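You operate a simulated robot arm through the tools that you are given. There is no shell and no other tool. Be economical: measure what you need, move in short steps, check, and stop when the job is done.

Carry out the task below with a simulated two-armed robot. There is one attempt and no reset: what you move stays moved.

TASK
Put the mouse on the bench at the vial filler. Put the medium beaker on the bench top with the keyboard away on the top of the black table. Turn the blue knob to 1. Open the racks drawer, put the pad from the bench top with the round mat inside, then shut the drawer. Put the dropper bottle that says "DYE" from the bench at the vial reader on the bench top above the tape drawer and the dropper bottle that says "RED" on the upper shelf of the steel shelving. Take the blank vial and put it on the clear cover. Take the box from the lower shelf of the steel shelving and put it on top of the brown box. Take the steel shield from the upper shelf of the steel shelving and leave it on the top shelf of the steel shelving. Stack the bottle labelled "water" from the lower shelf of the steel shelving on top of the bottle marked "reference". Pull the right cupboard door open. Any order will do. Set down upright: medium beaker, dropper bottle, blank vial.

Only the result counts: the job must be done as asked and must still hold three seconds after the hand-in. Knocking over, shifting, dropping, spilling or breaking anything else fails it. A push-on lid holds only when it is set on centred and level and pressed home; a screw cap is set on level and turned clockwise until tight.

THE ROBOT
Two 7-joint arms with two-finger parallel grippers on one trunk, on a base that drives. Base frame: it is fixed to the floor where the robot stands at the start and does not move with it; the origin is under the middle of the robot, x ahead of it, y to its left, z up; the surface under the hand at the start is at about z = 0.755. Units: m, rad, N and s.
The left shoulder is at the start at [0.05, 0.168, 1.082], the right one opposite. With the tool pointing down near the work surface each hand reaches from about 0.2 to 0.66 m from the robot's upright axis, wherever it stands, measured 20 degrees to its own side. Places, roughly: bench at the vial filler [0.8, -3.4, 0.8]; bench top above the tape drawer [0.8, -5, 0.8]; blank vial (3x3x7 cm) [0.7, -4.1, 0.8]; blue knob [0.7, -0.1, 0.9]; blue-capped bottle, bottle [1.25, -7, 0.75]; box [1, -6.75, 0.5]; brown box (26x18x5 cm) [1.1, -6.4, 0.6]; clear cover (15x15x1 cm) [-3.1, -6.3, 0.8]; dropper bottle [0.5, -4, 0.75]; medium beaker [0.5, -0.25, 0.75]; mouse (11x6x4 cm) [0.5, -0.1, 0.8]; pad (6x6x3 cm) [0.5, -2.8, 0.8]; racks drawer [0.6, -3.7, 0.6]; racks drawer inside [0.6, -3.7, 0.6]; right cupboard door [-2.2, 4.3, 0.4]; steel shield [1, -6.75, 1]; top of the black table [-2.6, -8.9, 0.8]; top shelf of the steel shelving [1.1, -6.7, 1.5]; upper shelf of the steel shelving [1.1, -6.7, 1]. Payload 1.57 kg a hand.
The TCP of each hand is the grasp point between the finger pads, 0.03 m short of the fingertips. In the tool frame z runs along the fingers and y along their closing line. Largest opening 0.08 m; finger width 0.017, thickness 0.012; the body of the gripper, 0.04 by 0.082 m, starts 0.08 m behind the TCP.
Orientation is that of the tool frame in the base frame, as a unit quaternion [x, y, z, w]. With the fingers straight down and closing along the base's y, the tool's x points along the base's -x, its y along +y and its z along -z.

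THE INTERFACE
- The arms move only by the tool drive_tool. It takes "left_rows", "right_rows" or both (then of equal length, played together; a hand with none holds still); each is a list of rows, each a list of 7 numbers: the shift along the base's x, y, z in m, then the turn, a rotation vector about the base's x, y, z in rad, then the closure, from 0 (fully open) to 1 (shut). In form: [[x, y, z, rx, ry, rz, gripper], ...]. A call has 1 to 8 rows; each row is the pose to reach, as a shift and turn from the pose commanded when the call began. Each row takes 0.2 s and may step no farther than 0.05 m and 0.15 rad from the row before; otherwise, or with a gripper value out of range, the whole call is refused. A pose out of reach is approached as far as the arm can. The call stops where the force on the tool passes 40 N (or 10 N more than at its start, if that is more) or the arm is blocked; 0.2 s more then pass. Each finger travels about 0.045 m/s and halts on what it meets, pressing with about 28 N; the grip force reading is that of the motor and also rises with nothing between the fingers. The clock runs only during rows and for 0.2 s after the last one: add rows that repeat a pose to give the fingers time. It gives the time, the measured TCP pose, the force on the tool (base axes), the opening and the grip force at its end, in the units of the frame above (readings bear some noise), with the torque about the TCP (base axes, N m) and any sound that the robot's microphone picked up.
- Cameras (640 x 400 px; columns grow to the right, rows downward): "scene" is now at [0.1262, -0.0267, 1.302]; the picture's right is [-0.30, -0.95, 0.00], its down [-0.46, 0.14, -0.88] and it looks along [0.84, -0.26, -0.48] (base axes); focal length 243 px, centre (320, 200). "left" rides on the left gripper at [0.072, 0.007, -0.122] in its tool frame; the picture's right is [-0.09, 1.00, 0.00], its down [-0.84, -0.08, -0.54] and it looks along [-0.54, -0.05, 0.84] (tool axes); focal length 238 px, centre (320, 200). "right" rides on the right gripper at [0.072, -0.007, -0.122] in its tool frame; the picture's right is [0.09, 1.00, 0.00], its down [-0.84, 0.08, -0.54] and it looks along [-0.54, 0.05, 0.84] (tool axes); focal length 238 px, centre (320, 200). There is no depth. A picture from a camera that has moved, and an enlarged one, comes with that camera's place and axes in the base frame and with its lens.
- grab_frame(camera): a new picture of that camera. No time passes.
- raise_lower(by): slides the trunk up (or, below 0, down) by that many m; the arms and the scene camera ride with it, the base frame stays. It gives what a move gives, with no picture.
- drive_base(legs): drives the robot by 1 to 6 legs, each [ahead, left, turn to the left] in m, m and rad, along the robot's own axes; the way and the turn of a leg run together, so that a leg with both is an arc; at most 1.5 m and 3.142 rad a leg. The arms and the cameras ride along, it lands a little off, and it stops where it bumps. It gives what a move gives.
- turn_head(pan, tilt): turns the head with the scene camera to pan (to the left, within 1.396 rad either way) and tilt (down, from -0.506 to 1.204), counted from straight ahead of the robot. It gives what a move gives.
- inspect(camera, box): a new picture of the part [left, top, right, bottom] of that camera's present view, enlarged. No time passes.
- sign_off(): hands the job in; it is judged then, once.

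Work in short steps. Places have to be worked out from the pictures, the camera data and where the tool is seen: move nearer, look again, correct. Check each grasp and each placing, and mend what went wrong. You have 546 turns and 346 pictures in all, those below and enlarged ones among them. Open the grippers and draw the arms clear of the work before you hand the job in, unless the task says otherwise; then end with one line.

The tools are called after "Request:" as a command line: name --argument value ..., lists and objects as JSON in quotes. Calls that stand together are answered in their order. drive_tool: Moves the arms, as the interface text tells. Its arguments: {"type":"object","properties":{"left_rows":{"type":"array"},"right_rows":{"type":"array"}},"required":[]} The other tools are called the same way: raise_lower (by) slides the trunk up or down; drive_base (legs) drives the base; turn_head (pan, tilt) turns the head that bears the scene camera; grab_frame (camera) takes a picture; inspect (camera, box) takes an enlarged picture of a part of a camera's view; sign_off () hands the job in.

At the start:

```text
time: 0.0
left_position: [0.4044, 0.0724, 1.1946]
left_orientation: [-0.001, 1.0, 0.0, 0.001]
left_contact_force: [-0.3, 0.5, 0.4]
left_torque: [0.01, -0.01, 0.0]
left_opening: 0.0801
left_gripper_force: 0.0
right_position: [0.4513, -0.3492, 1.1884]
right_orientation: [0.001, 1.0, 0.0, 0.0]
right_contact_force: [0.0, 0.6, 0.3]
right_torque: [0.03, -0.01, 0.0]
right_opening: 0.0802
right_gripper_force: 0.1
trunk travel left (down, up): [-0.25, 0.193]
robot x, y, heading: [0.0032, 0.0007, -0.001]
head pan, tilt: [-0.302, 0.504]
```

scene: 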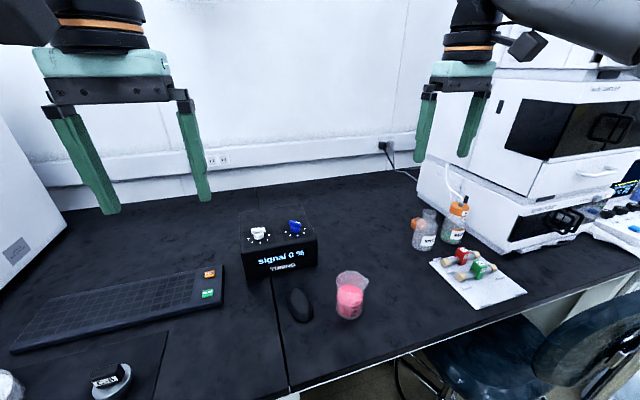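
right: 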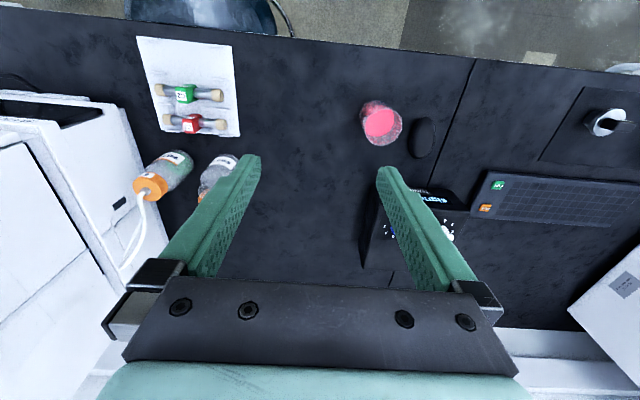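
left: 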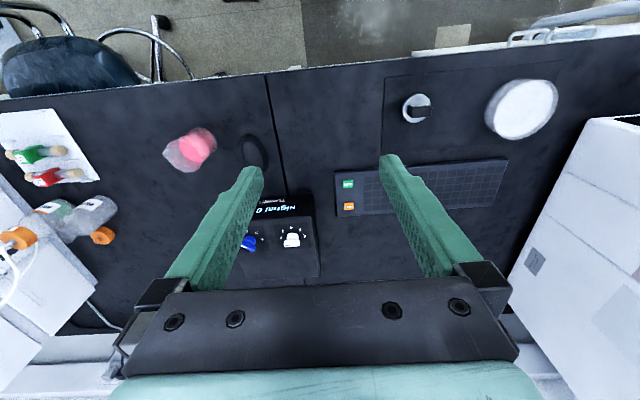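

The scene shows a mouse, a pink beaker and a knob box. I'll enlarge the knob box to read the dial.

Request:
inspect --camera "scene" --box '[220, 190, 400, 330]'

Request:
inspect --camera "left" --box '[220, 180, 340, 280]'

```text
2.86 times, centred on (310, 260) of scene
camera zoom: at [0.1262, -0.0267, 1.302], right [-0.3, -0.95, 0.0], down [-0.46, 0.14, -0.88], along [0.84, -0.26, -0.48], focal length 694 px, centre (349, 29)
```

zoom: 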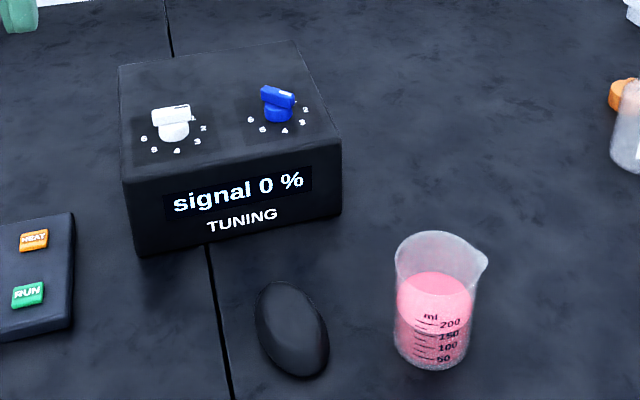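

```text
4.00 times, centred on (280, 230) of left
camera zoom: at [0.3335, 0.0787, 1.3173], right [0.09, 1.0, 0.0], down [0.84, -0.08, 0.54], along [0.54, -0.05, -0.84], focal length 953 px, centre (480, 80)
```

zoom: 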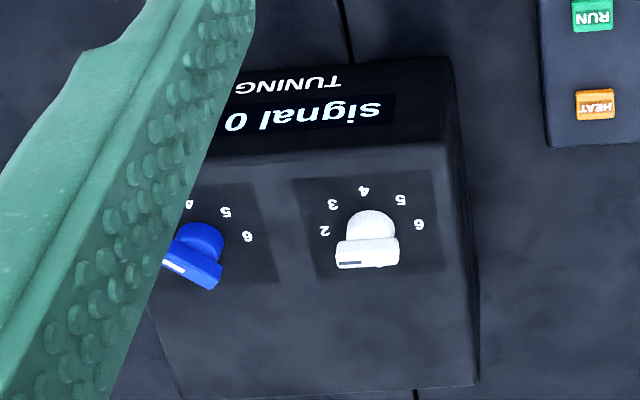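

I put the blue knob at about (0.72, -0.13, 0.89), which is at the edge of reach. I'll look down to see how much room there is between the base and the bench.

Request:
turn_head --pan 0 --tilt 1.2

Request:
grab_frame --camera "scene"

```text
time: 1.1
left_position: [0.4046, 0.0703, 1.1943]
left_orientation: [-0.001, 1.0, -0.001, 0.0]
left_contact_force: [0.5, 0.7, -0.2]
left_torque: [0.01, 0.03, 0.0]
left_opening: 0.0801
left_gripper_force: 0.1
right_position: [0.4519, -0.349, 1.1884]
right_orientation: [0.001, 1.0, 0.001, 0.0]
right_contact_force: [-0.2, -0.7, 0.1]
right_torque: [-0.01, 0.03, 0.0]
right_opening: 0.0801
right_gripper_force: 0.1
trunk travel left (down, up): [-0.25, 0.193]
robot x, y, heading: [0.0006, -0.0004, 0.002]
head pan, tilt: [0.0, 1.201]
```

```text
340 pictures are left
camera scene: at [0.0955, 0.0004, 1.2488], right [0.0, -1.0, 0.0], down [-0.93, 0.0, -0.36], along [0.36, 0.0, -0.93], focal length 243 px, centre (320, 200)
```

scene: 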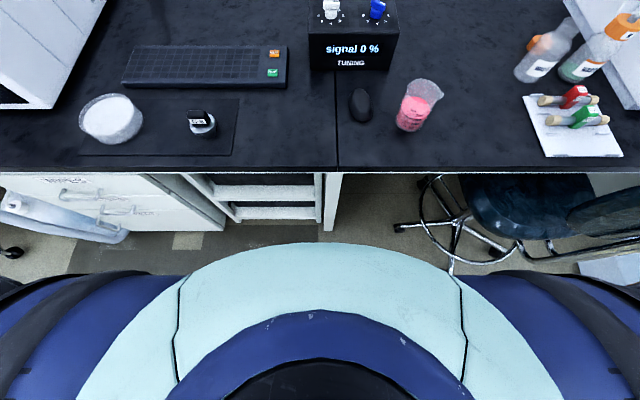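

The body has some clearance to the bench. I'll drive 0.08 m ahead and 0.03 m left, then bring the right hand over the knob.

Request:
drive_base --legs '[[0.08, 0.03, 0]]'

Request:
grab_frame --camera "scene"

```text
time: 2.1
left_position: [0.485, 0.1027, 1.1934]
left_orientation: [-0.002, 1.0, -0.001, 0.0]
left_contact_force: [-0.2, 0.1, -0.6]
left_torque: [-0.01, 0.01, -0.03]
left_opening: 0.08
left_gripper_force: 0.1
right_position: [0.5328, -0.3174, 1.1868]
right_orientation: [-0.001, 1.0, 0.0, 0.0]
right_contact_force: [0.6, 0.5, 0.6]
right_torque: [-0.02, 0.04, -0.01]
right_opening: 0.0799
right_gripper_force: 0.0
trunk travel left (down, up): [-0.25, 0.193]
robot x, y, heading: [0.0838, 0.0293, -0.0]
head pan, tilt: [0.0, 1.201]
```

```text
339 pictures are left
camera scene: at [0.1762, 0.0309, 1.2487], right [0.0, -1.0, 0.0], down [-0.93, 0.0, -0.36], along [0.36, 0.0, -0.93], focal length 243 px, centre (320, 200)
```

scene: 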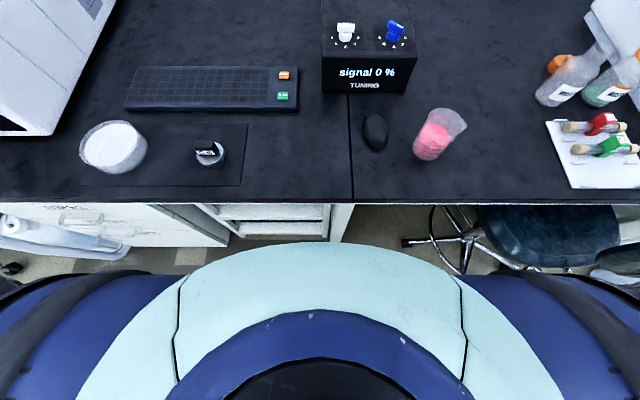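

Now I'll move the right hand to just short of the knob and above it, then look through its camera.

Request:
drive_tool --right_rows '[[0.022, 0.03, -0.02, 0, 0, 0, 0], [0.044, 0.06, -0.04, 0, 0, 0, 0], [0.066, 0.09, -0.06, 0, 0, 0, 0], [0.088, 0.12, -0.08, 0, 0, 0, 0], [0.11, 0.15, -0.1, 0, 0, 0, 0], [0.13, 0.18, -0.12, 0, 0, 0, 0]]'

Request:
grab_frame --camera "right"

```text
time: 3.5
left_position: [0.4864, 0.1037, 1.1932]
left_orientation: [-0.001, 1.0, 0.0, -0.001]
left_contact_force: [-0.3, -0.3, 0.7]
left_torque: [0.0, 0.02, 0.0]
left_opening: 0.0799
left_gripper_force: 0.0
right_position: [0.5953, -0.1908, 1.0485]
right_orientation: [0.001, 1.0, 0.001, 0.0]
right_contact_force: [0.4, 0.6, -0.2]
right_torque: [0.01, 0.06, 0.01]
right_opening: 0.0798
right_gripper_force: 0.1
right hand out of reach, approached as far as the arm can: row 3, 4, 5, 6
trunk travel left (down, up): [-0.25, 0.193]
robot x, y, heading: [0.0777, 0.0283, 0.005]
head pan, tilt: [0.0, 1.201]
```

```text
338 pictures are left
camera right: at [0.524, -0.1978, 1.17], right [-0.09, 1.0, 0.0], down [0.84, 0.08, 0.54], along [0.54, 0.05, -0.84], focal length 238 px, centre (320, 200)
```

right: 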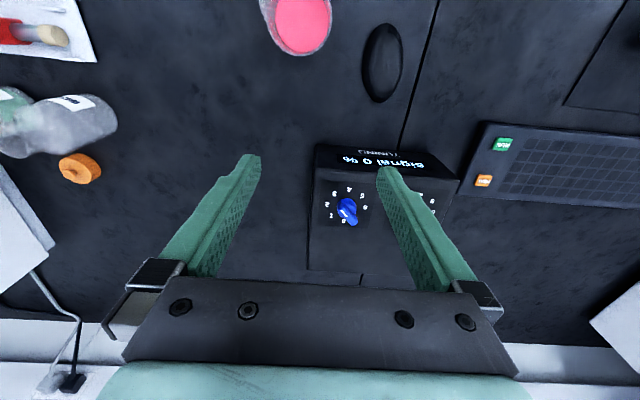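

The arm ran out of reach because it was high up. The dial is in view, so I'll enlarge it to read the scale.

Request:
inspect --camera "right" --box '[300, 150, 400, 270]'

Request:
raise_lower --by 0.1

```text
3.33 times, centred on (350, 210) of right
camera zoom: at [0.524, -0.1978, 1.17], right [-0.09, 1.0, 0.0], down [0.84, 0.08, 0.54], along [0.54, 0.05, -0.84], focal length 794 px, centre (220, 167)
```

zoom: 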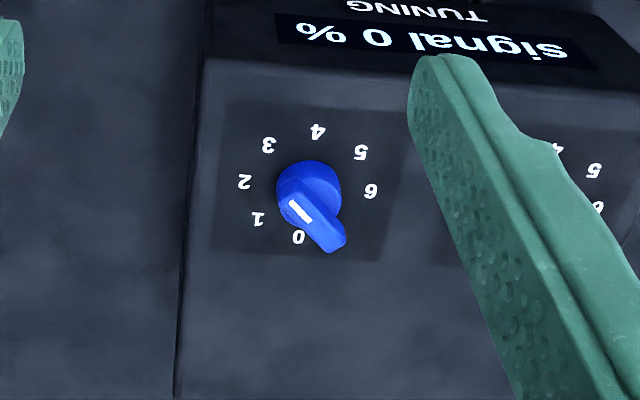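

```text
time: 4.9
left_position: [0.4856, 0.1023, 1.2941]
left_orientation: [-0.002, 1.0, 0.0, 0.0]
left_contact_force: [-0.5, 0.1, 0.1]
left_torque: [-0.02, 0.02, 0.0]
left_opening: 0.0798
left_gripper_force: 0.0
right_position: [0.5959, -0.1905, 1.1496]
right_orientation: [0.0, 1.0, 0.0, 0.0]
right_contact_force: [0.8, -0.8, -0.2]
right_torque: [0.04, 0.03, 0.02]
right_opening: 0.0798
right_gripper_force: 0.0
trunk travel left (down, up): [-0.35, 0.093]
robot x, y, heading: [0.0774, 0.0297, 0.001]
head pan, tilt: [0.0, 1.201]
```

The dial runs 0 to 6 clockwise at 45° spacing, and the white pointer end seems to lie near 3. With the trunk raised, I'll go in nearer above the knob to confirm.

Request:
drive_tool --right_rows '[[0.01, 0.0, -0.04, 0, 0, 0, 0], [0.03, 0.01, -0.08, 0, 0, 0, 0], [0.05, 0.03, -0.12, 0, 0, 0, 0], [0.06, 0.05, -0.15, 0, 0, 0, 0]]'

Request:
grab_frame --camera "right"

```text
time: 5.9
left_position: [0.4861, 0.1023, 1.2933]
left_orientation: [-0.002, 1.0, 0.001, 0.0]
left_contact_force: [-0.1, 0.4, 0.0]
left_torque: [-0.05, 0.01, -0.01]
left_opening: 0.0799
left_gripper_force: 0.0
right_position: [0.5952, -0.1844, 1.011]
right_orientation: [0.0, 1.0, 0.001, 0.001]
right_contact_force: [-0.1, 0.4, 0.6]
right_torque: [0.01, -0.01, -0.01]
right_opening: 0.08
right_gripper_force: 0.1
right hand out of reach, approached as far as the arm can: row 2, 3, 4
trunk travel left (down, up): [-0.35, 0.093]
robot x, y, heading: [0.0842, 0.0305, -0.001]
head pan, tilt: [0.0, 1.201]
```

```text
336 pictures are left
camera right: at [0.5246, -0.191, 1.133], right [-0.09, 1.0, 0.0], down [0.84, 0.08, 0.54], along [0.54, 0.05, -0.84], focal length 238 px, centre (320, 200)
```

right: 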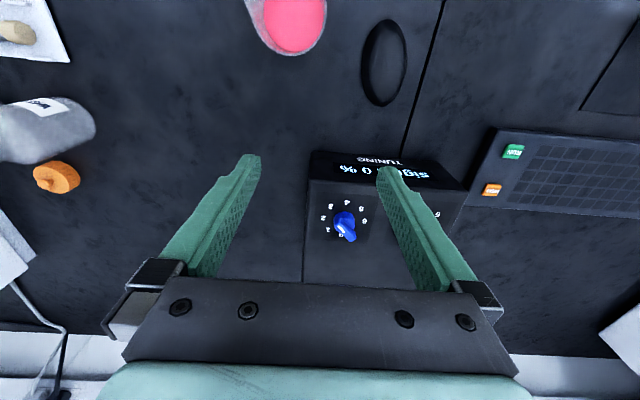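

The right hand reaches about 0.57 m from its shoulder, so the knob is still slightly out of range. I'll creep 0.05 m further ahead; there looks to be room.

Request:
drive_base --legs '[[0.05, 0.0, 0]]'

Request:
drive_tool --right_rows '[[0.01, 0.0, -0.03, 0, 0, 0, 0], [0.03, 0.0, -0.06, 0, 0, 0, 0], [0.05, 0.01, -0.06, 0, 0, 0, 0], [0.07, 0.03, -0.06, 0, 0, 0, 0], [0.08, 0.047, -0.06, 0, 0, 0, 0]]'

Request:
grab_frame --camera "right"

Request:
grab_frame --camera "scene"

```text
time: 6.8
left_position: [0.533, 0.1029, 1.293]
left_orientation: [-0.002, 1.0, 0.0, -0.001]
left_contact_force: [0.7, 1.0, -0.1]
left_torque: [0.02, 0.03, 0.0]
left_opening: 0.08
left_gripper_force: 0.1
right_position: [0.6449, -0.1835, 1.0092]
right_orientation: [-0.001, 1.0, 0.001, 0.0]
right_contact_force: [0.1, -0.5, -0.3]
right_torque: [0.03, -0.01, -0.02]
right_opening: 0.0802
right_gripper_force: 0.1
trunk travel left (down, up): [-0.35, 0.093]
robot x, y, heading: [0.126, 0.0321, 0.007]
head pan, tilt: [0.0, 1.201]
```

```text
time: 8.0
left_position: [0.5325, 0.1036, 1.2949]
left_orientation: [-0.002, 1.0, 0.0, -0.001]
left_contact_force: [0.2, 0.4, -0.1]
left_torque: [0.03, 0.0, 0.02]
left_opening: 0.0799
left_gripper_force: 0.0
right_position: [0.641, -0.1944, 0.9837]
right_orientation: [0.0, 1.0, 0.001, 0.002]
right_contact_force: [1.6, -0.5, -0.4]
right_torque: [0.01, -0.01, 0.0]
right_opening: 0.0799
right_gripper_force: 0.1
right hand out of reach, approached as far as the arm can: row 1, 2, 3, 4, 5
trunk travel left (down, up): [-0.35, 0.093]
robot x, y, heading: [0.1242, 0.0287, 0.006]
head pan, tilt: [0.0, 1.201]
```

```text
335 pictures are left
camera right: at [0.5701, -0.2006, 1.1046], right [-0.09, 1.0, 0.0], down [0.84, 0.08, 0.54], along [0.54, 0.05, -0.84], focal length 238 px, centre (320, 200)
```

right: 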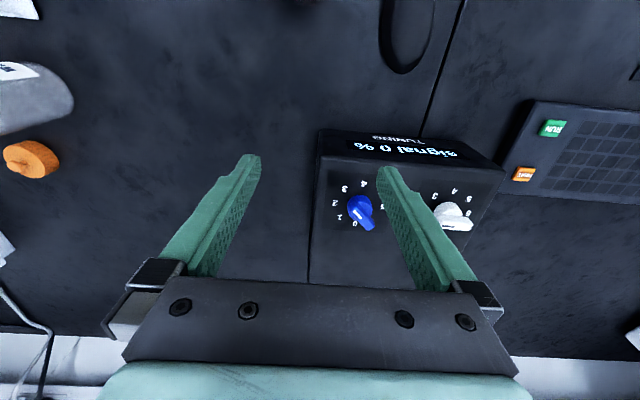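

```text
334 pictures are left
camera scene: at [0.2222, 0.0309, 1.3488], right [0.0, -1.0, 0.0], down [-0.93, 0.0, -0.36], along [0.36, 0.0, -0.93], focal length 243 px, centre (320, 200)
```

scene: 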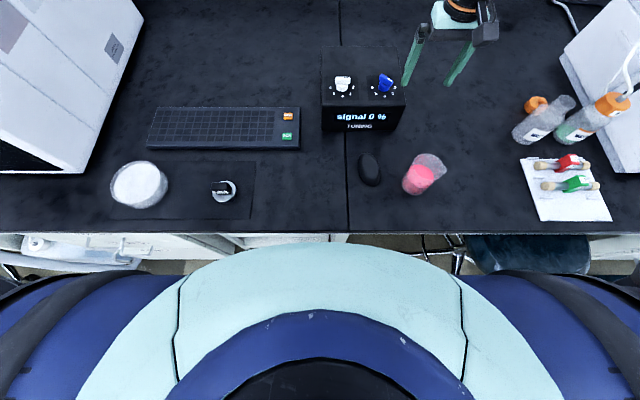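

Reach seems better when the hand is well below the shoulder. I'll raise the trunk the rest of the way, lower the hand, and then extend.

Request:
raise_lower --by 0.09

Request:
drive_tool --right_rows '[[-0.01, 0.0, -0.04, 0, 0, 0, 0], [-0.01, 0.0, -0.08, 0, 0, 0, 0], [0.01, 0.01, -0.11, 0, 0, 0, 0], [0.04, 0.03, -0.12, 0, 0, 0, 0], [0.06, 0.045, -0.13, 0, 0, 0, 0]]'

```text
time: 9.3
left_position: [0.531, 0.1022, 1.3844]
left_orientation: [-0.001, 1.0, 0.0, 0.0]
left_contact_force: [0.6, -0.3, 0.4]
left_torque: [-0.02, 0.0, 0.01]
left_opening: 0.0801
left_gripper_force: 0.1
right_position: [0.6413, -0.1936, 1.0722]
right_orientation: [0.001, 1.0, 0.001, 0.002]
right_contact_force: [0.2, -0.1, 0.6]
right_torque: [0.03, 0.04, -0.01]
right_opening: 0.0798
right_gripper_force: 0.1
trunk travel left (down, up): [-0.44, 0.003]
robot x, y, heading: [0.1274, 0.0333, 0.002]
head pan, tilt: [0.0, 1.201]
```

```text
time: 10.5
left_position: [0.5309, 0.1033, 1.3833]
left_orientation: [-0.002, 1.0, 0.001, 0.0]
left_contact_force: [-0.4, 0.5, -0.9]
left_torque: [-0.02, 0.01, 0.02]
left_opening: 0.08
left_gripper_force: 0.1
right_position: [0.6133, -0.2095, 1.0006]
right_orientation: [0.0, 1.0, 0.001, 0.002]
right_contact_force: [0.1, 0.7, -0.3]
right_torque: [-0.01, -0.01, -0.05]
right_opening: 0.0797
right_gripper_force: 0.0
right hand out of reach, approached as far as the arm can: row 1, 2, 3, 4, 5
trunk travel left (down, up): [-0.44, 0.003]
robot x, y, heading: [0.1245, 0.031, 0.004]
head pan, tilt: [0.0, 1.201]
```

The hand pulled back, so an inward joint limit may be the cause. I'll test reach further out to its own side.

Request:
drive_tool --right_rows '[[0.0, -0.04, 0.0, 0, 0, 0, 0], [0.03, -0.07, 0, 0, 0, 0, 0], [0.07, -0.09, 0, 0, 0, 0, 0], [0.11, -0.1, -0.01, 0, 0, 0, 0]]'

```text
time: 11.5
left_position: [0.5318, 0.1028, 1.3827]
left_orientation: [-0.002, 1.0, 0.001, 0.0]
left_contact_force: [0.6, -0.2, 0.4]
left_torque: [0.0, -0.01, -0.01]
left_opening: 0.0799
left_gripper_force: 0.0
right_position: [0.6671, -0.3186, 1.0166]
right_orientation: [0.001, 1.0, 0.0, 0.002]
right_contact_force: [0.7, 0.1, -0.1]
right_torque: [0.0, 0.03, 0.03]
right_opening: 0.0801
right_gripper_force: 0.0
right hand out of reach, approached as far as the arm can: row 3, 4
trunk travel left (down, up): [-0.44, 0.003]
robot x, y, heading: [0.1228, 0.0304, 0.002]
head pan, tilt: [0.0, 1.201]
```

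Reach is better about 30° to the hand's own side. I'll shift the base right and turn left 0.4 rad so the knob falls there.

Request:
drive_base --legs '[[0, -0.11, 0], [0, 0, 0.4]]'

Request:
grab_frame --camera "right"

```text
time: 13.3
left_position: [0.5284, -0.0066, 1.3839]
left_orientation: [-0.003, 1.0, -0.001, 0.0]
left_contact_force: [-0.4, -0.1, 0.2]
left_torque: [-0.01, -0.01, 0.01]
left_opening: 0.08
left_gripper_force: 0.0
right_position: [0.6639, -0.4273, 1.0171]
right_orientation: [-0.002, 1.0, 0.001, 0.003]
right_contact_force: [-0.1, 0.5, 0.7]
right_torque: [0.03, 0.01, 0.01]
right_opening: 0.0798
right_gripper_force: 0.1
trunk travel left (down, up): [-0.44, 0.003]
robot x, y, heading: [0.1258, -0.0814, -0.0]
head pan, tilt: [0.0, 1.201]
stopped in leg 1: the robot was blocked; the commanded pose is now the measured one
```

```text
333 pictures are left
camera right: at [0.592, -0.4348, 1.137], right [-0.1, 1.0, 0.0], down [0.83, 0.08, 0.55], along [0.54, 0.05, -0.84], focal length 238 px, centre (320, 200)
```

right: 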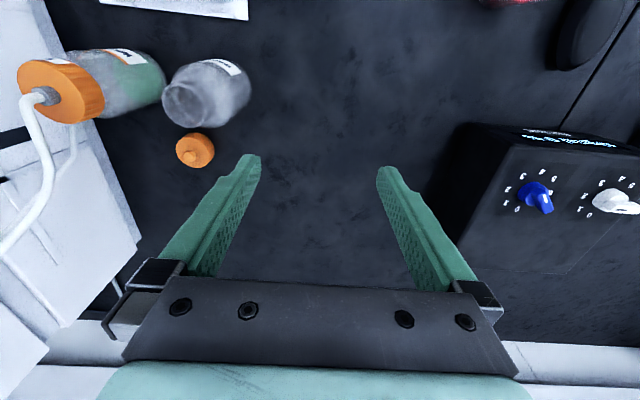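

The shift went fully through but the turn seems to have been blocked. I'll retry the turn after backing off 0.1 m.

Request:
drive_base --legs '[[-0.08, 0, 0], [0, 0, 0.4]]'

Request:
grab_frame --camera "scene"

```text
time: 15.5
left_position: [0.3893, 0.1444, 1.3837]
left_orientation: [-0.2, 0.98, 0.0, 0.0]
left_contact_force: [-0.3, 0.0, -0.1]
left_torque: [-0.02, -0.02, 0.0]
left_opening: 0.0799
left_gripper_force: 0.1
right_position: [0.677, -0.1915, 1.0147]
right_orientation: [-0.199, 0.98, 0.001, 0.003]
right_contact_force: [-0.2, 0.3, 0.0]
right_torque: [0.0, -0.01, 0.0]
right_opening: 0.0801
right_gripper_force: 0.0
trunk travel left (down, up): [-0.44, 0.003]
robot x, y, heading: [0.0442, -0.0809, 0.396]
head pan, tilt: [0.0, 1.201]
```

```text
332 pictures are left
camera scene: at [0.1323, -0.0423, 1.4388], right [0.39, -0.92, 0.0], down [-0.86, -0.36, -0.36], along [0.33, 0.14, -0.93], focal length 243 px, centre (320, 200)
```

scene: 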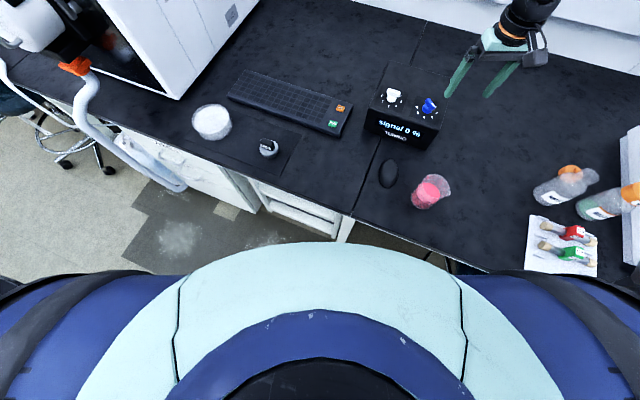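

The turn worked. Now I'll move 0.065 m straight toward the bench in world x.

Request:
drive_base --legs '[[0.06, -0.025, 0]]'

Request:
grab_frame --camera "right"

```text
time: 16.5
left_position: [0.4541, 0.1448, 1.3842]
left_orientation: [-0.2, 0.98, 0.0, 0.0]
left_contact_force: [0.2, 0.5, -0.4]
left_torque: [0.02, -0.02, -0.01]
left_opening: 0.0801
left_gripper_force: 0.1
right_position: [0.7433, -0.1918, 1.0149]
right_orientation: [-0.198, 0.98, 0.002, 0.001]
right_contact_force: [0.5, -0.4, -1.0]
right_torque: [0.0, 0.01, -0.02]
right_opening: 0.0803
right_gripper_force: 0.0
trunk travel left (down, up): [-0.44, 0.003]
robot x, y, heading: [0.1077, -0.0793, 0.399]
head pan, tilt: [0.0, 1.201]
```

```text
331 pictures are left
camera right: at [0.6785, -0.2273, 1.1363], right [-0.47, 0.88, 0.0], down [0.74, 0.39, 0.55], along [0.48, 0.26, -0.84], focal length 238 px, centre (320, 200)
```

right: 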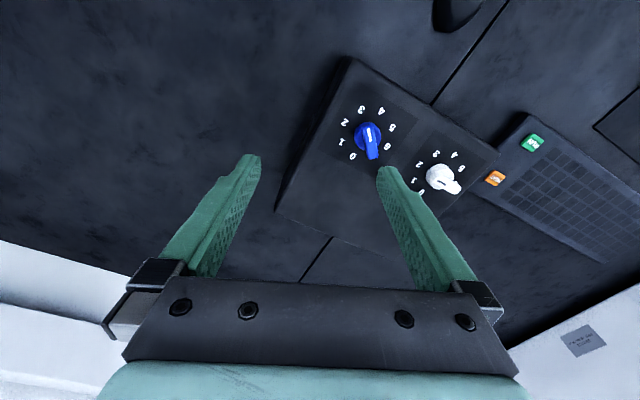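

The hand now reaches past the knob. I'll enlarge the dial.

Request:
inspect --camera "right" --box '[320, 80, 420, 180]'

```text
4.00 times, centred on (370, 130) of right
camera zoom: at [0.6785, -0.2273, 1.1363], right [-0.47, 0.88, 0.0], down [0.74, 0.39, 0.55], along [0.48, 0.26, -0.84], focal length 953 px, centre (120, 480)
```

zoom: 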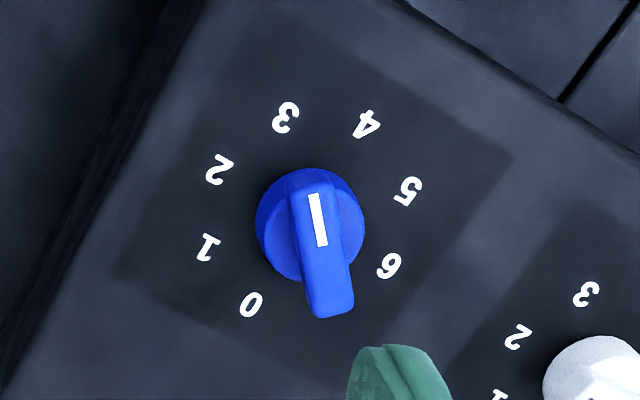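

The fin points at 3, so I need 90° counter-clockwise seen from above (+z). The knob is at (0.727, -0.139). I'll align the closing line across the fin with a +0.39 rad yaw and come down to just above it.

Request:
drive_tool --right_rows '[[-0.008, 0.026, -0.02, 0, 0, 0.13, 0.4], [-0.016, 0.053, -0.04, 0, 0, 0.26, 0.4], [-0.016, 0.053, -0.065, 0, 0, 0.39, 0.4], [-0.016, 0.053, -0.065, 0, 0, 0.39, 0.4]]'

Request:
grab_frame --camera "right"

```text
time: 17.5
left_position: [0.4526, 0.1437, 1.3847]
left_orientation: [-0.199, 0.98, -0.001, 0.001]
left_contact_force: [0.4, -0.4, 0.1]
left_torque: [0.0, 0.02, 0.01]
left_opening: 0.08
left_gripper_force: 0.0
right_position: [0.6952, -0.1668, 0.9783]
right_orientation: [-0.385, 0.923, 0.002, 0.004]
right_contact_force: [0.3, -0.8, -0.5]
right_torque: [-0.05, 0.01, 0.01]
right_opening: 0.0481
right_gripper_force: 0.0
right hand out of reach, approached as far as the arm can: row 1, 2, 3, 4
trunk travel left (down, up): [-0.44, 0.003]
robot x, y, heading: [0.1074, -0.0821, 0.397]
head pan, tilt: [0.0, 1.201]
```

```text
329 pictures are left
camera right: at [0.6495, -0.2229, 1.1013], right [-0.77, 0.64, 0.0], down [0.53, 0.65, 0.55], along [0.35, 0.42, -0.84], focal length 238 px, centre (320, 200)
```

right: 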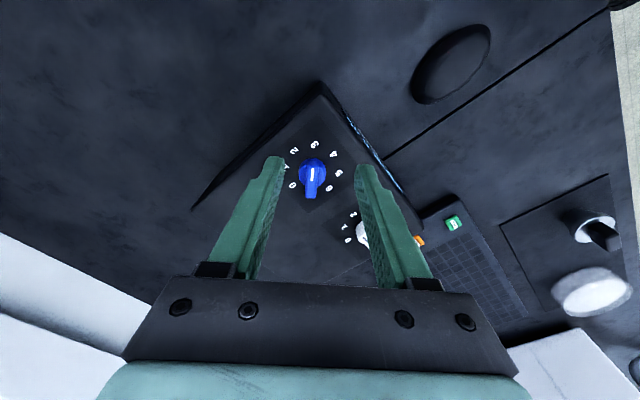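

The yaw costs some reach. I'll lift the hand a little, creep the base 0.04 m nearer, and retry.

Request:
drive_base --legs '[[0.037, -0.016, 0]]'

Request:
drive_tool --right_rows '[[0.0, 0.015, 0.0, 0, 0, 0, 0.4], [0.0, 0.027, -0.02, 0, 0, 0, 0.4], [-0.002, 0.027, -0.03, 0, 0, 0.0, 0.4]]'

```text
time: 18.4
left_position: [0.4691, 0.143, 1.3843]
left_orientation: [-0.2, 0.98, 0.0, 0.002]
left_contact_force: [0.9, 0.1, 0.5]
left_torque: [-0.01, 0.0, -0.01]
left_opening: 0.0799
left_gripper_force: 0.0
right_position: [0.7116, -0.1658, 0.9788]
right_orientation: [-0.384, 0.923, 0.003, 0.004]
right_contact_force: [-0.6, 0.0, 0.0]
right_torque: [-0.02, 0.0, -0.01]
right_opening: 0.0482
right_gripper_force: 0.0
trunk travel left (down, up): [-0.44, 0.003]
robot x, y, heading: [0.1205, -0.0784, 0.401]
head pan, tilt: [0.0, 1.201]
stopped in leg 1: the robot was blocked; the commanded pose is now the measured one
```

```text
time: 19.2
left_position: [0.4674, 0.1441, 1.3845]
left_orientation: [-0.201, 0.98, -0.001, 0.002]
left_contact_force: [0.0, -0.4, -0.6]
left_torque: [0.03, 0.01, -0.01]
left_opening: 0.0801
left_gripper_force: 0.1
right_position: [0.6931, -0.1569, 0.9713]
right_orientation: [-0.384, 0.923, 0.003, 0.004]
right_contact_force: [0.3, 0.8, -0.9]
right_torque: [0.0, -0.01, 0.03]
right_opening: 0.0479
right_gripper_force: 0.1
right hand out of reach, approached as far as the arm can: row 1, 2, 3
trunk travel left (down, up): [-0.44, 0.003]
robot x, y, heading: [0.1208, -0.0764, 0.406]
head pan, tilt: [0.0, 1.201]
```

The base is against the bench at x≈0.12. Lowering the hand shortens the reach here, so the trunk is too high. I'll lift the hand and lower the trunk 0.1 m.

Request:
drive_tool --right_rows '[[-0.01, 0.0, 0.04, 0, 0, -0.1, 0.4], [-0.02, 0.0, 0.08, 0, 0, -0.2, 0.4], [-0.02, 0.0, 0.12, 0, 0, -0.3, 0.4]]'

Request:
raise_lower --by -0.14

Request:
drive_tool --right_rows '[[0.025, 0.01, 0.0, 0, 0, 0.0, 0.4], [0.045, 0.017, 0.0, 0, 0, 0.1, 0.4], [0.052, 0.017, 0, 0, 0, 0.2, 0.4], [0.052, 0.017, 0, 0, 0, 0.3, 0.4]]'

```text
time: 20.0
left_position: [0.4661, 0.1437, 1.3844]
left_orientation: [-0.201, 0.98, 0.0, 0.002]
left_contact_force: [-0.4, 0.6, 0.3]
left_torque: [0.01, -0.04, -0.01]
left_opening: 0.08
left_gripper_force: 0.0
right_position: [0.6692, -0.1557, 1.0907]
right_orientation: [-0.241, 0.97, 0.003, 0.003]
right_contact_force: [-0.5, 0.8, -0.6]
right_torque: [-0.01, -0.03, -0.05]
right_opening: 0.0479
right_gripper_force: 0.0
trunk travel left (down, up): [-0.44, 0.003]
robot x, y, heading: [0.1248, -0.0817, 0.401]
head pan, tilt: [0.0, 1.201]
```

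```text
time: 21.6
left_position: [0.4675, 0.1441, 1.2445]
left_orientation: [-0.2, 0.98, 0.0, 0.001]
left_contact_force: [0.8, 0.4, -0.8]
left_torque: [-0.02, -0.03, 0.02]
left_opening: 0.0797
left_gripper_force: 0.1
right_position: [0.6713, -0.1549, 0.949]
right_orientation: [-0.242, 0.97, 0.002, 0.003]
right_contact_force: [0.5, 0.1, 0.1]
right_torque: [0.0, -0.02, 0.02]
right_opening: 0.0478
right_gripper_force: 0.1
trunk travel left (down, up): [-0.3, 0.143]
robot x, y, heading: [0.1222, -0.0821, 0.397]
head pan, tilt: [0.0, 1.201]
```

```text
time: 22.6
left_position: [0.4672, 0.1433, 1.2446]
left_orientation: [-0.2, 0.98, 0.0, 0.001]
left_contact_force: [0.1, 0.5, 0.7]
left_torque: [0.0, 0.02, 0.0]
left_opening: 0.0801
left_gripper_force: 0.1
right_position: [0.7216, -0.1382, 0.9495]
right_orientation: [-0.385, 0.923, 0.003, 0.004]
right_contact_force: [0.4, 0.0, 0.2]
right_torque: [0.0, 0.03, 0.0]
right_opening: 0.0479
right_gripper_force: 0.0
trunk travel left (down, up): [-0.3, 0.143]
robot x, y, heading: [0.1232, -0.0779, 0.403]
head pan, tilt: [0.0, 1.201]
```

That works, so the best reach is with the shoulder about 0.18 m above the TCP. Now I'll look at the alignment.

Request:
grab_frame --camera "right"

```text
328 pictures are left
camera right: at [0.6763, -0.1951, 1.0708], right [-0.77, 0.63, 0.0], down [0.53, 0.65, 0.55], along [0.35, 0.42, -0.84], focal length 238 px, centre (320, 200)
```

right: 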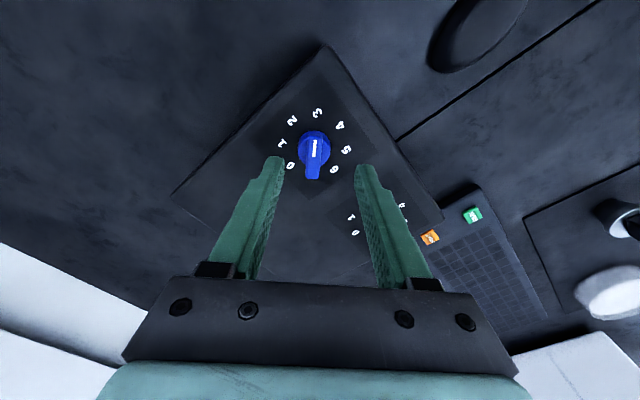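

The knob is at (0.728, -0.139) and centred between the fingers. I'll descend 0.045 m and nudge x.

Request:
drive_tool --right_rows '[[0.006, -0.001, -0.02, 0, 0, 0, 0.4], [0.006, -0.001, -0.045, 0, 0, 0, 0.4]]'

Request:
grab_frame --camera "right"

Request:
inspect --camera "scene" --box '[360, 50, 520, 150]'

```text
time: 23.2
left_position: [0.4674, 0.1437, 1.2454]
left_orientation: [-0.2, 0.98, -0.001, 0.001]
left_contact_force: [0.5, -0.4, 0.1]
left_torque: [0.03, 0.01, 0.01]
left_opening: 0.0797
left_gripper_force: 0.1
right_position: [0.7283, -0.1409, 0.903]
right_orientation: [-0.385, 0.923, 0.003, 0.004]
right_contact_force: [0.4, 0.8, 0.3]
right_torque: [0.02, 0.01, -0.01]
right_opening: 0.048
right_gripper_force: 0.0
trunk travel left (down, up): [-0.3, 0.143]
robot x, y, heading: [0.1237, -0.077, 0.397]
head pan, tilt: [0.0, 1.201]
```

```text
327 pictures are left
camera right: at [0.6822, -0.1961, 1.0242], right [-0.77, 0.64, 0.0], down [0.53, 0.64, 0.55], along [0.35, 0.43, -0.83], focal length 238 px, centre (320, 200)
```

right: 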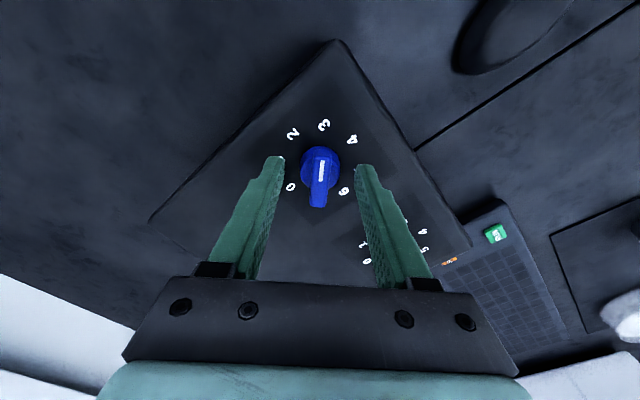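

```text
4.00 times, centred on (440, 100) of scene
camera zoom: at [0.2106, -0.0428, 1.2988], right [0.39, -0.92, 0.0], down [-0.86, -0.36, -0.36], along [0.33, 0.14, -0.93], focal length 971 px, centre (-160, 600)
```

zoom: 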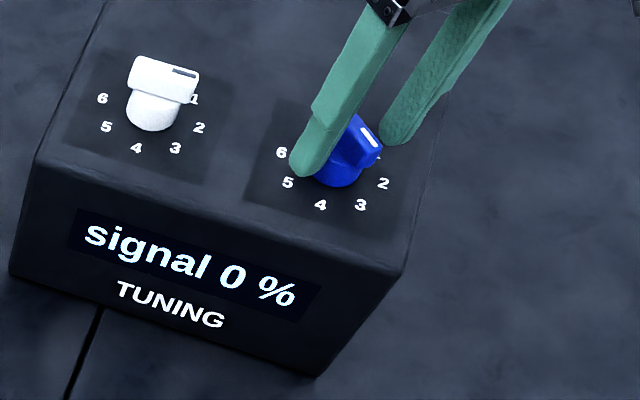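

I want to be sure which end of the fin is the pointer, so I'll zoom in more.

Request:
inspect --camera "scene" --box '[420, 70, 470, 110]'

Request:
inspect --camera "right" --box '[270, 110, 370, 220]'

```text
10.00 times, centred on (445, 90) of scene
camera zoom: at [0.2106, -0.0428, 1.2988], right [0.39, -0.92, 0.0], down [-0.86, -0.36, -0.36], along [0.33, 0.14, -0.93], focal length 2428 px, centre (-930, 1300)
```

zoom: 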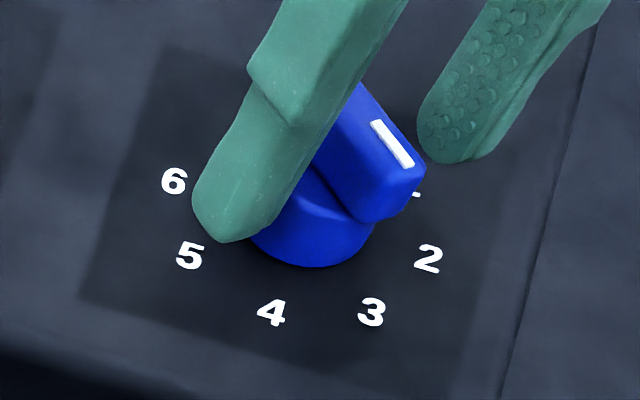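

```text
3.64 times, centred on (320, 165) of right
camera zoom: at [0.6822, -0.1961, 1.0242], right [-0.77, 0.64, 0.0], down [0.53, 0.64, 0.55], along [0.35, 0.43, -0.83], focal length 867 px, centre (320, 327)
```

zoom: 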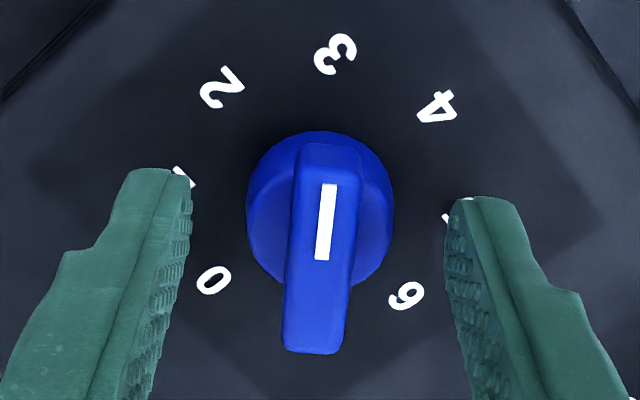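

The pointer end is confirmed at 3 and the fin sits between the pads. I'll close on it.

Request:
drive_tool --right_rows '[[0, 0, 0, 0, 0, 0, 1], [0, 0, 0, 0, 0, 0, 1], [0, 0, 0, 0, 0, 0, 1], [0, 0, 0, 0, 0, 0, 1]]'

```text
time: 24.2
left_position: [0.4678, 0.143, 1.2448]
left_orientation: [-0.201, 0.98, 0.001, 0.001]
left_contact_force: [0.2, -0.2, -0.1]
left_torque: [-0.02, 0.01, -0.01]
left_opening: 0.0798
left_gripper_force: 0.1
right_position: [0.7271, -0.1403, 0.9031]
right_orientation: [-0.385, 0.923, 0.003, 0.003]
right_contact_force: [-1.1, 0.7, -2.1]
right_torque: [0.21, -0.3, 0.0]
right_opening: 0.0295
right_gripper_force: 39.2
trunk travel left (down, up): [-0.3, 0.143]
robot x, y, heading: [0.1221, -0.081, 0.397]
head pan, tilt: [0.0, 1.201]
```

It closed on the 3 cm round body rather than the fin. I'll open, rise 12 mm, and close on the fin.

Request:
drive_tool --right_rows '[[0, 0, 0, 0, 0, 0, 0.5], [0, 0, 0.012, 0, 0, 0, 0.5], [0, 0, 0.012, 0, 0, 0, 1], [0, 0, 0.012, 0, 0, 0, 1], [0, 0, 0.012, 0, 0, 0, 1], [0, 0, 0.012, 0, 0, 0, 1]]'

```text
time: 25.6
left_position: [0.4677, 0.1435, 1.2438]
left_orientation: [-0.2, 0.98, -0.001, 0.001]
left_contact_force: [0.1, -0.9, -0.5]
left_torque: [0.04, 0.02, -0.01]
left_opening: 0.0802
left_gripper_force: 0.0
right_position: [0.7279, -0.1389, 0.9147]
right_orientation: [-0.384, 0.923, 0.003, 0.004]
right_contact_force: [-3.9, 2.3, -1.7]
right_torque: [0.1, 0.08, 0.0]
right_opening: 0.0119
right_gripper_force: 29.5
trunk travel left (down, up): [-0.3, 0.143]
robot x, y, heading: [0.1222, -0.0807, 0.403]
head pan, tilt: [0.0, 1.201]
```

The fin is gripped at 12 mm. I'll turn +z by 1.12 rad first.

Request:
drive_tool --right_rows '[[0, 0, 0, 0, 0, 0.14, 1], [0, 0, 0, 0, 0, 0.28, 1], [0, 0, 0, 0, 0, 0.42, 1], [0, 0, 0, 0, 0, 0.56, 1], [0, 0, 0, 0, 0, 0.7, 1], [0, 0, 0, 0, 0, 0.84, 1], [0, 0, 0, 0, 0, 0.98, 1], [0, 0, 0, 0, 0, 1.12, 1]]'

Request:
inspect --camera "scene" --box '[420, 70, 470, 110]'

```text
time: 27.4
left_position: [0.4697, 0.1427, 1.2441]
left_orientation: [-0.2, 0.98, 0.0, 0.0]
left_contact_force: [0.6, -0.5, 1.2]
left_torque: [0.0, 0.0, -0.01]
left_opening: 0.0801
left_gripper_force: 0.0
right_position: [0.7318, -0.1404, 0.915]
right_orientation: [0.817, -0.577, -0.004, -0.003]
right_contact_force: [14.9, -7.4, -4.5]
right_torque: [-0.08, -0.41, -0.03]
right_opening: 0.0117
right_gripper_force: 29.1
trunk travel left (down, up): [-0.3, 0.143]
robot x, y, heading: [0.1204, -0.0795, 0.397]
head pan, tilt: [0.0, 1.201]
```

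```text
10.00 times, centred on (445, 90) of scene
camera zoom: at [0.2124, -0.0436, 1.2986], right [0.39, -0.92, 0.0], down [-0.86, -0.36, -0.36], along [0.33, 0.14, -0.93], focal length 2428 px, centre (-930, 1300)
```

zoom: 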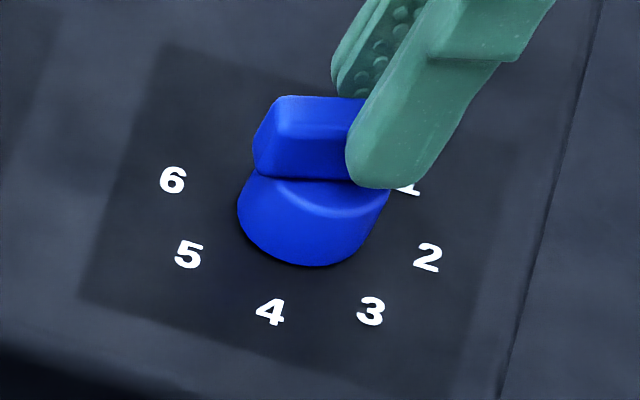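

The turn is tracking. I'll finish the remaining 0.45 rad and shift slightly to relieve the side force.

Request:
drive_tool --right_rows '[[0.002, -0.001, 0, 0, 0, 0.13, 1], [0.004, -0.002, 0, 0, 0, 0.26, 1], [0.004, -0.002, 0, 0, 0, 0.38, 1], [0.004, -0.002, 0, 0, 0, 0.45, 1]]'

Request:
inspect --camera "scene" --box '[420, 70, 470, 110]'

```text
time: 28.4
left_position: [0.4681, 0.1441, 1.2447]
left_orientation: [-0.2, 0.98, 0.0, 0.001]
left_contact_force: [-0.3, 0.5, -0.7]
left_torque: [0.0, 0.02, 0.0]
left_opening: 0.08
left_gripper_force: 0.0
right_position: [0.7332, -0.1394, 0.9153]
right_orientation: [0.925, -0.38, -0.005, -0.001]
right_contact_force: [3.1, 1.5, -5.2]
right_torque: [-0.52, -0.66, 0.0]
right_opening: 0.0119
right_gripper_force: 29.0
trunk travel left (down, up): [-0.3, 0.143]
robot x, y, heading: [0.1206, -0.0824, 0.404]
head pan, tilt: [0.0, 1.201]
```

```text
10.00 times, centred on (445, 90) of scene
camera zoom: at [0.2111, -0.0426, 1.2987], right [0.39, -0.92, 0.0], down [-0.86, -0.36, -0.36], along [0.33, 0.14, -0.93], focal length 2428 px, centre (-930, 1300)
```

zoom: 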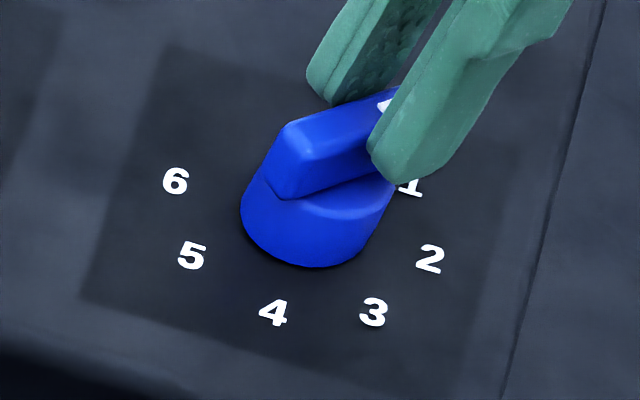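

The knob has turned 90°. I'll release it and lift, turning the wrist back partway, then look.

Request:
drive_tool --right_rows '[[0, 0, 0, 0, 0, 0, 0.5], [0, 0, 0, 0, 0, 0, 0.5], [0, 0, 0.04, 0, 0, 0, 0.4], [-0.01, 0, 0.08, 0, 0, -0.14, 0.4], [-0.03, 0, 0.11, 0, 0, -0.28, 0.4], [-0.05, 0, 0.11, 0, 0, -0.42, 0.4], [-0.07, 0, 0.11, 0, 0, -0.56, 0.4], [-0.08, 0, 0.11, 0, 0, -0.7, 0.4]]'

Request:
inspect --camera "scene" --box '[420, 70, 470, 110]'

Request:
grab_frame --camera "right"

```text
time: 30.2
left_position: [0.4682, 0.1426, 1.245]
left_orientation: [-0.2, 0.98, 0.0, 0.001]
left_contact_force: [-0.3, 0.1, -0.7]
left_torque: [-0.01, -0.02, 0.01]
left_opening: 0.0798
left_gripper_force: 0.1
right_position: [0.6527, -0.1411, 1.0266]
right_orientation: [0.736, -0.677, -0.003, -0.002]
right_contact_force: [0.0, 0.1, -0.7]
right_torque: [0.03, 0.01, -0.02]
right_opening: 0.048
right_gripper_force: 0.1
trunk travel left (down, up): [-0.3, 0.143]
robot x, y, heading: [0.1213, -0.081, 0.399]
head pan, tilt: [0.0, 1.201]
```

```text
10.00 times, centred on (445, 90) of scene
camera zoom: at [0.2104, -0.0428, 1.2988], right [0.39, -0.92, 0.0], down [-0.86, -0.36, -0.36], along [0.33, 0.14, -0.93], focal length 2428 px, centre (-930, 1300)
```

zoom: 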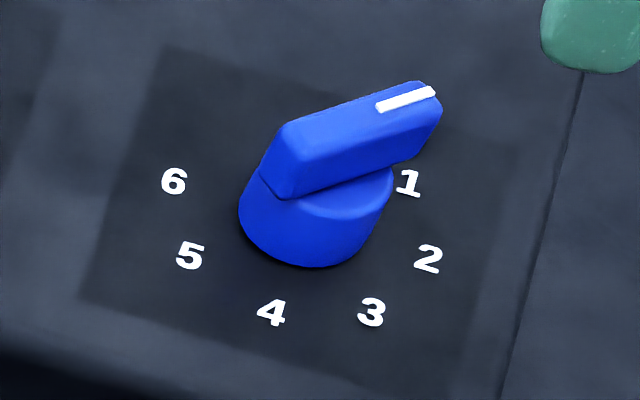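

```text
320 pictures are left
camera right: at [0.6664, -0.2124, 1.1479], right [-0.98, -0.18, 0.0], down [-0.15, 0.82, 0.55], along [-0.1, 0.54, -0.84], focal length 238 px, centre (320, 200)
```

right: 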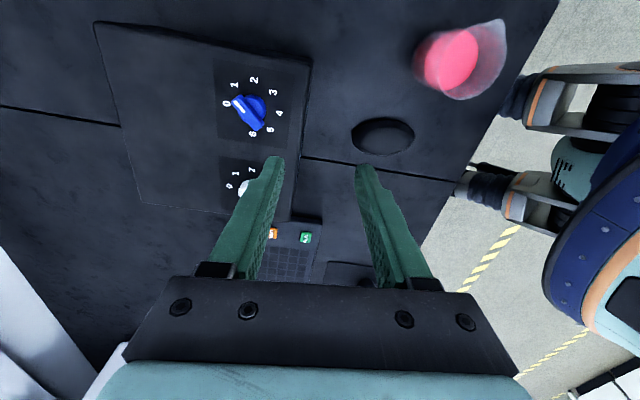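

Request:
inspect --camera "right" --box '[210, 60, 300, 150]'

```text
4.44 times, centred on (255, 105) of right
camera zoom: at [0.6664, -0.2124, 1.1479], right [-0.98, -0.18, 0.0], down [-0.15, 0.82, 0.55], along [-0.1, 0.54, -0.84], focal length 1059 px, centre (609, 622)
```

zoom: 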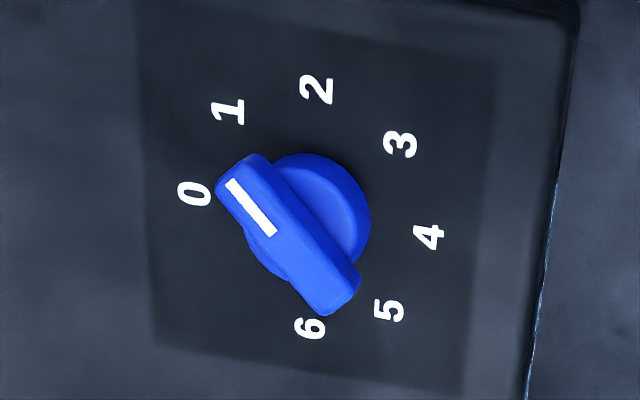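

The pointer is on 1, since the fin runs parallel to the direction of the 1 mark. Next come the mouse (left hand) and the beaker (right hand), so I'll back off and square up with the base at about (0, -0.2).

Request:
drive_base --legs '[[-0.11, 0.047, 0], [0, 0, -0.4], [0, -0.12, 0]]'

Request:
drive_tool --right_rows '[[0, 0, 0, 0, 0, -0.15, 0], [0, 0, 0, 0, 0, -0.3, 0], [0, 0, 0, 0, 0, -0.45, 0], [0, 0, 0, 0, 0, -0.6, 0], [0, 0, 0, 0, 0, -0.75, 0], [0, 0, 0, 0, 0, -0.9, 0], [0, 0, 0, 0, 0, -1.05, 0], [0, 0, 0, 0, 0, -1.2, 0]]'

Request:
grab_frame --camera "scene"

```text
time: 34.0
left_position: [0.4071, -0.1258, 1.2441]
left_orientation: [-0.004, 1.0, -0.001, 0.001]
left_contact_force: [-1.1, -0.2, 0.6]
left_torque: [0.04, -0.02, 0.02]
left_opening: 0.0799
left_gripper_force: 0.0
right_position: [0.4691, -0.4595, 1.0252]
right_orientation: [-0.591, 0.806, 0.004, 0.003]
right_contact_force: [-1.0, -0.1, -1.3]
right_torque: [0.01, 0.05, -0.01]
right_opening: 0.0481
right_gripper_force: 0.1
trunk travel left (down, up): [-0.3, 0.143]
robot x, y, heading: [0.0016, -0.2028, 0.002]
head pan, tilt: [0.0, 1.201]
```

```text
time: 35.8
left_position: [0.4064, -0.1257, 1.2446]
left_orientation: [-0.004, 1.0, -0.001, 0.001]
left_contact_force: [-0.1, 0.0, 0.0]
left_torque: [0.03, 0.01, 0.0]
left_opening: 0.08
left_gripper_force: 0.1
right_position: [0.4696, -0.4593, 1.026]
right_orientation: [-0.031, 1.0, 0.001, 0.004]
right_contact_force: [-0.5, 0.4, 0.1]
right_torque: [-0.01, 0.01, 0.0]
right_opening: 0.0799
right_gripper_force: 0.1
trunk travel left (down, up): [-0.3, 0.143]
robot x, y, heading: [0.0009, -0.2014, 0.007]
head pan, tilt: [0.0, 1.201]
```

```text
318 pictures are left
camera scene: at [0.0979, -0.2, 1.2988], right [0.01, -1.0, 0.0], down [-0.93, -0.01, -0.36], along [0.36, 0.0, -0.93], focal length 243 px, centre (320, 200)
```

scene: 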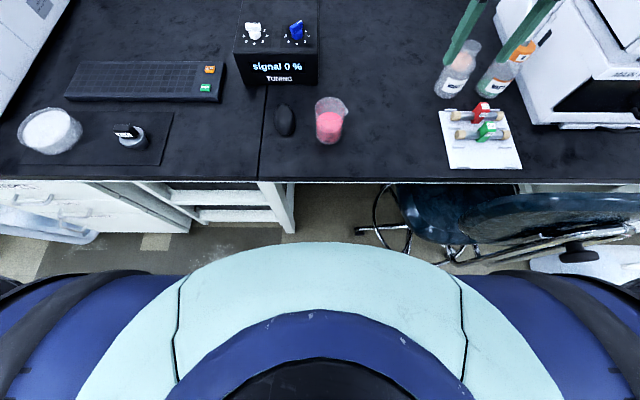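

I'll enlarge the beaker and mouse to judge sizes and the spout direction.

Request:
inspect --camera "scene" --box '[260, 80, 370, 160]'

Request:
grab_frame --camera "left"

```text
5.00 times, centred on (315, 120) of scene
camera zoom: at [0.0979, -0.2, 1.2988], right [0.01, -1.0, 0.0], down [-0.93, -0.01, -0.36], along [0.36, 0.0, -0.93], focal length 1214 px, centre (345, 600)
```

zoom: 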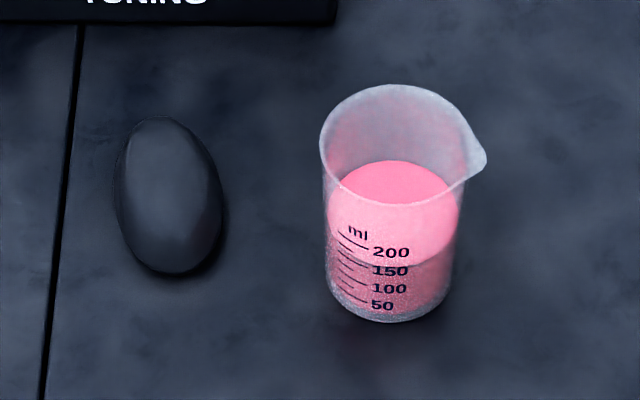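

```text
316 pictures are left
camera left: at [0.3356, -0.1199, 1.3676], right [0.08, 1.0, 0.0], down [0.84, -0.07, 0.54], along [0.54, -0.05, -0.84], focal length 238 px, centre (320, 200)
```

left: 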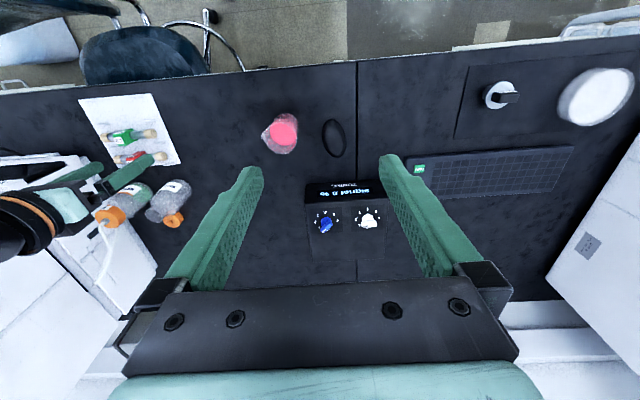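

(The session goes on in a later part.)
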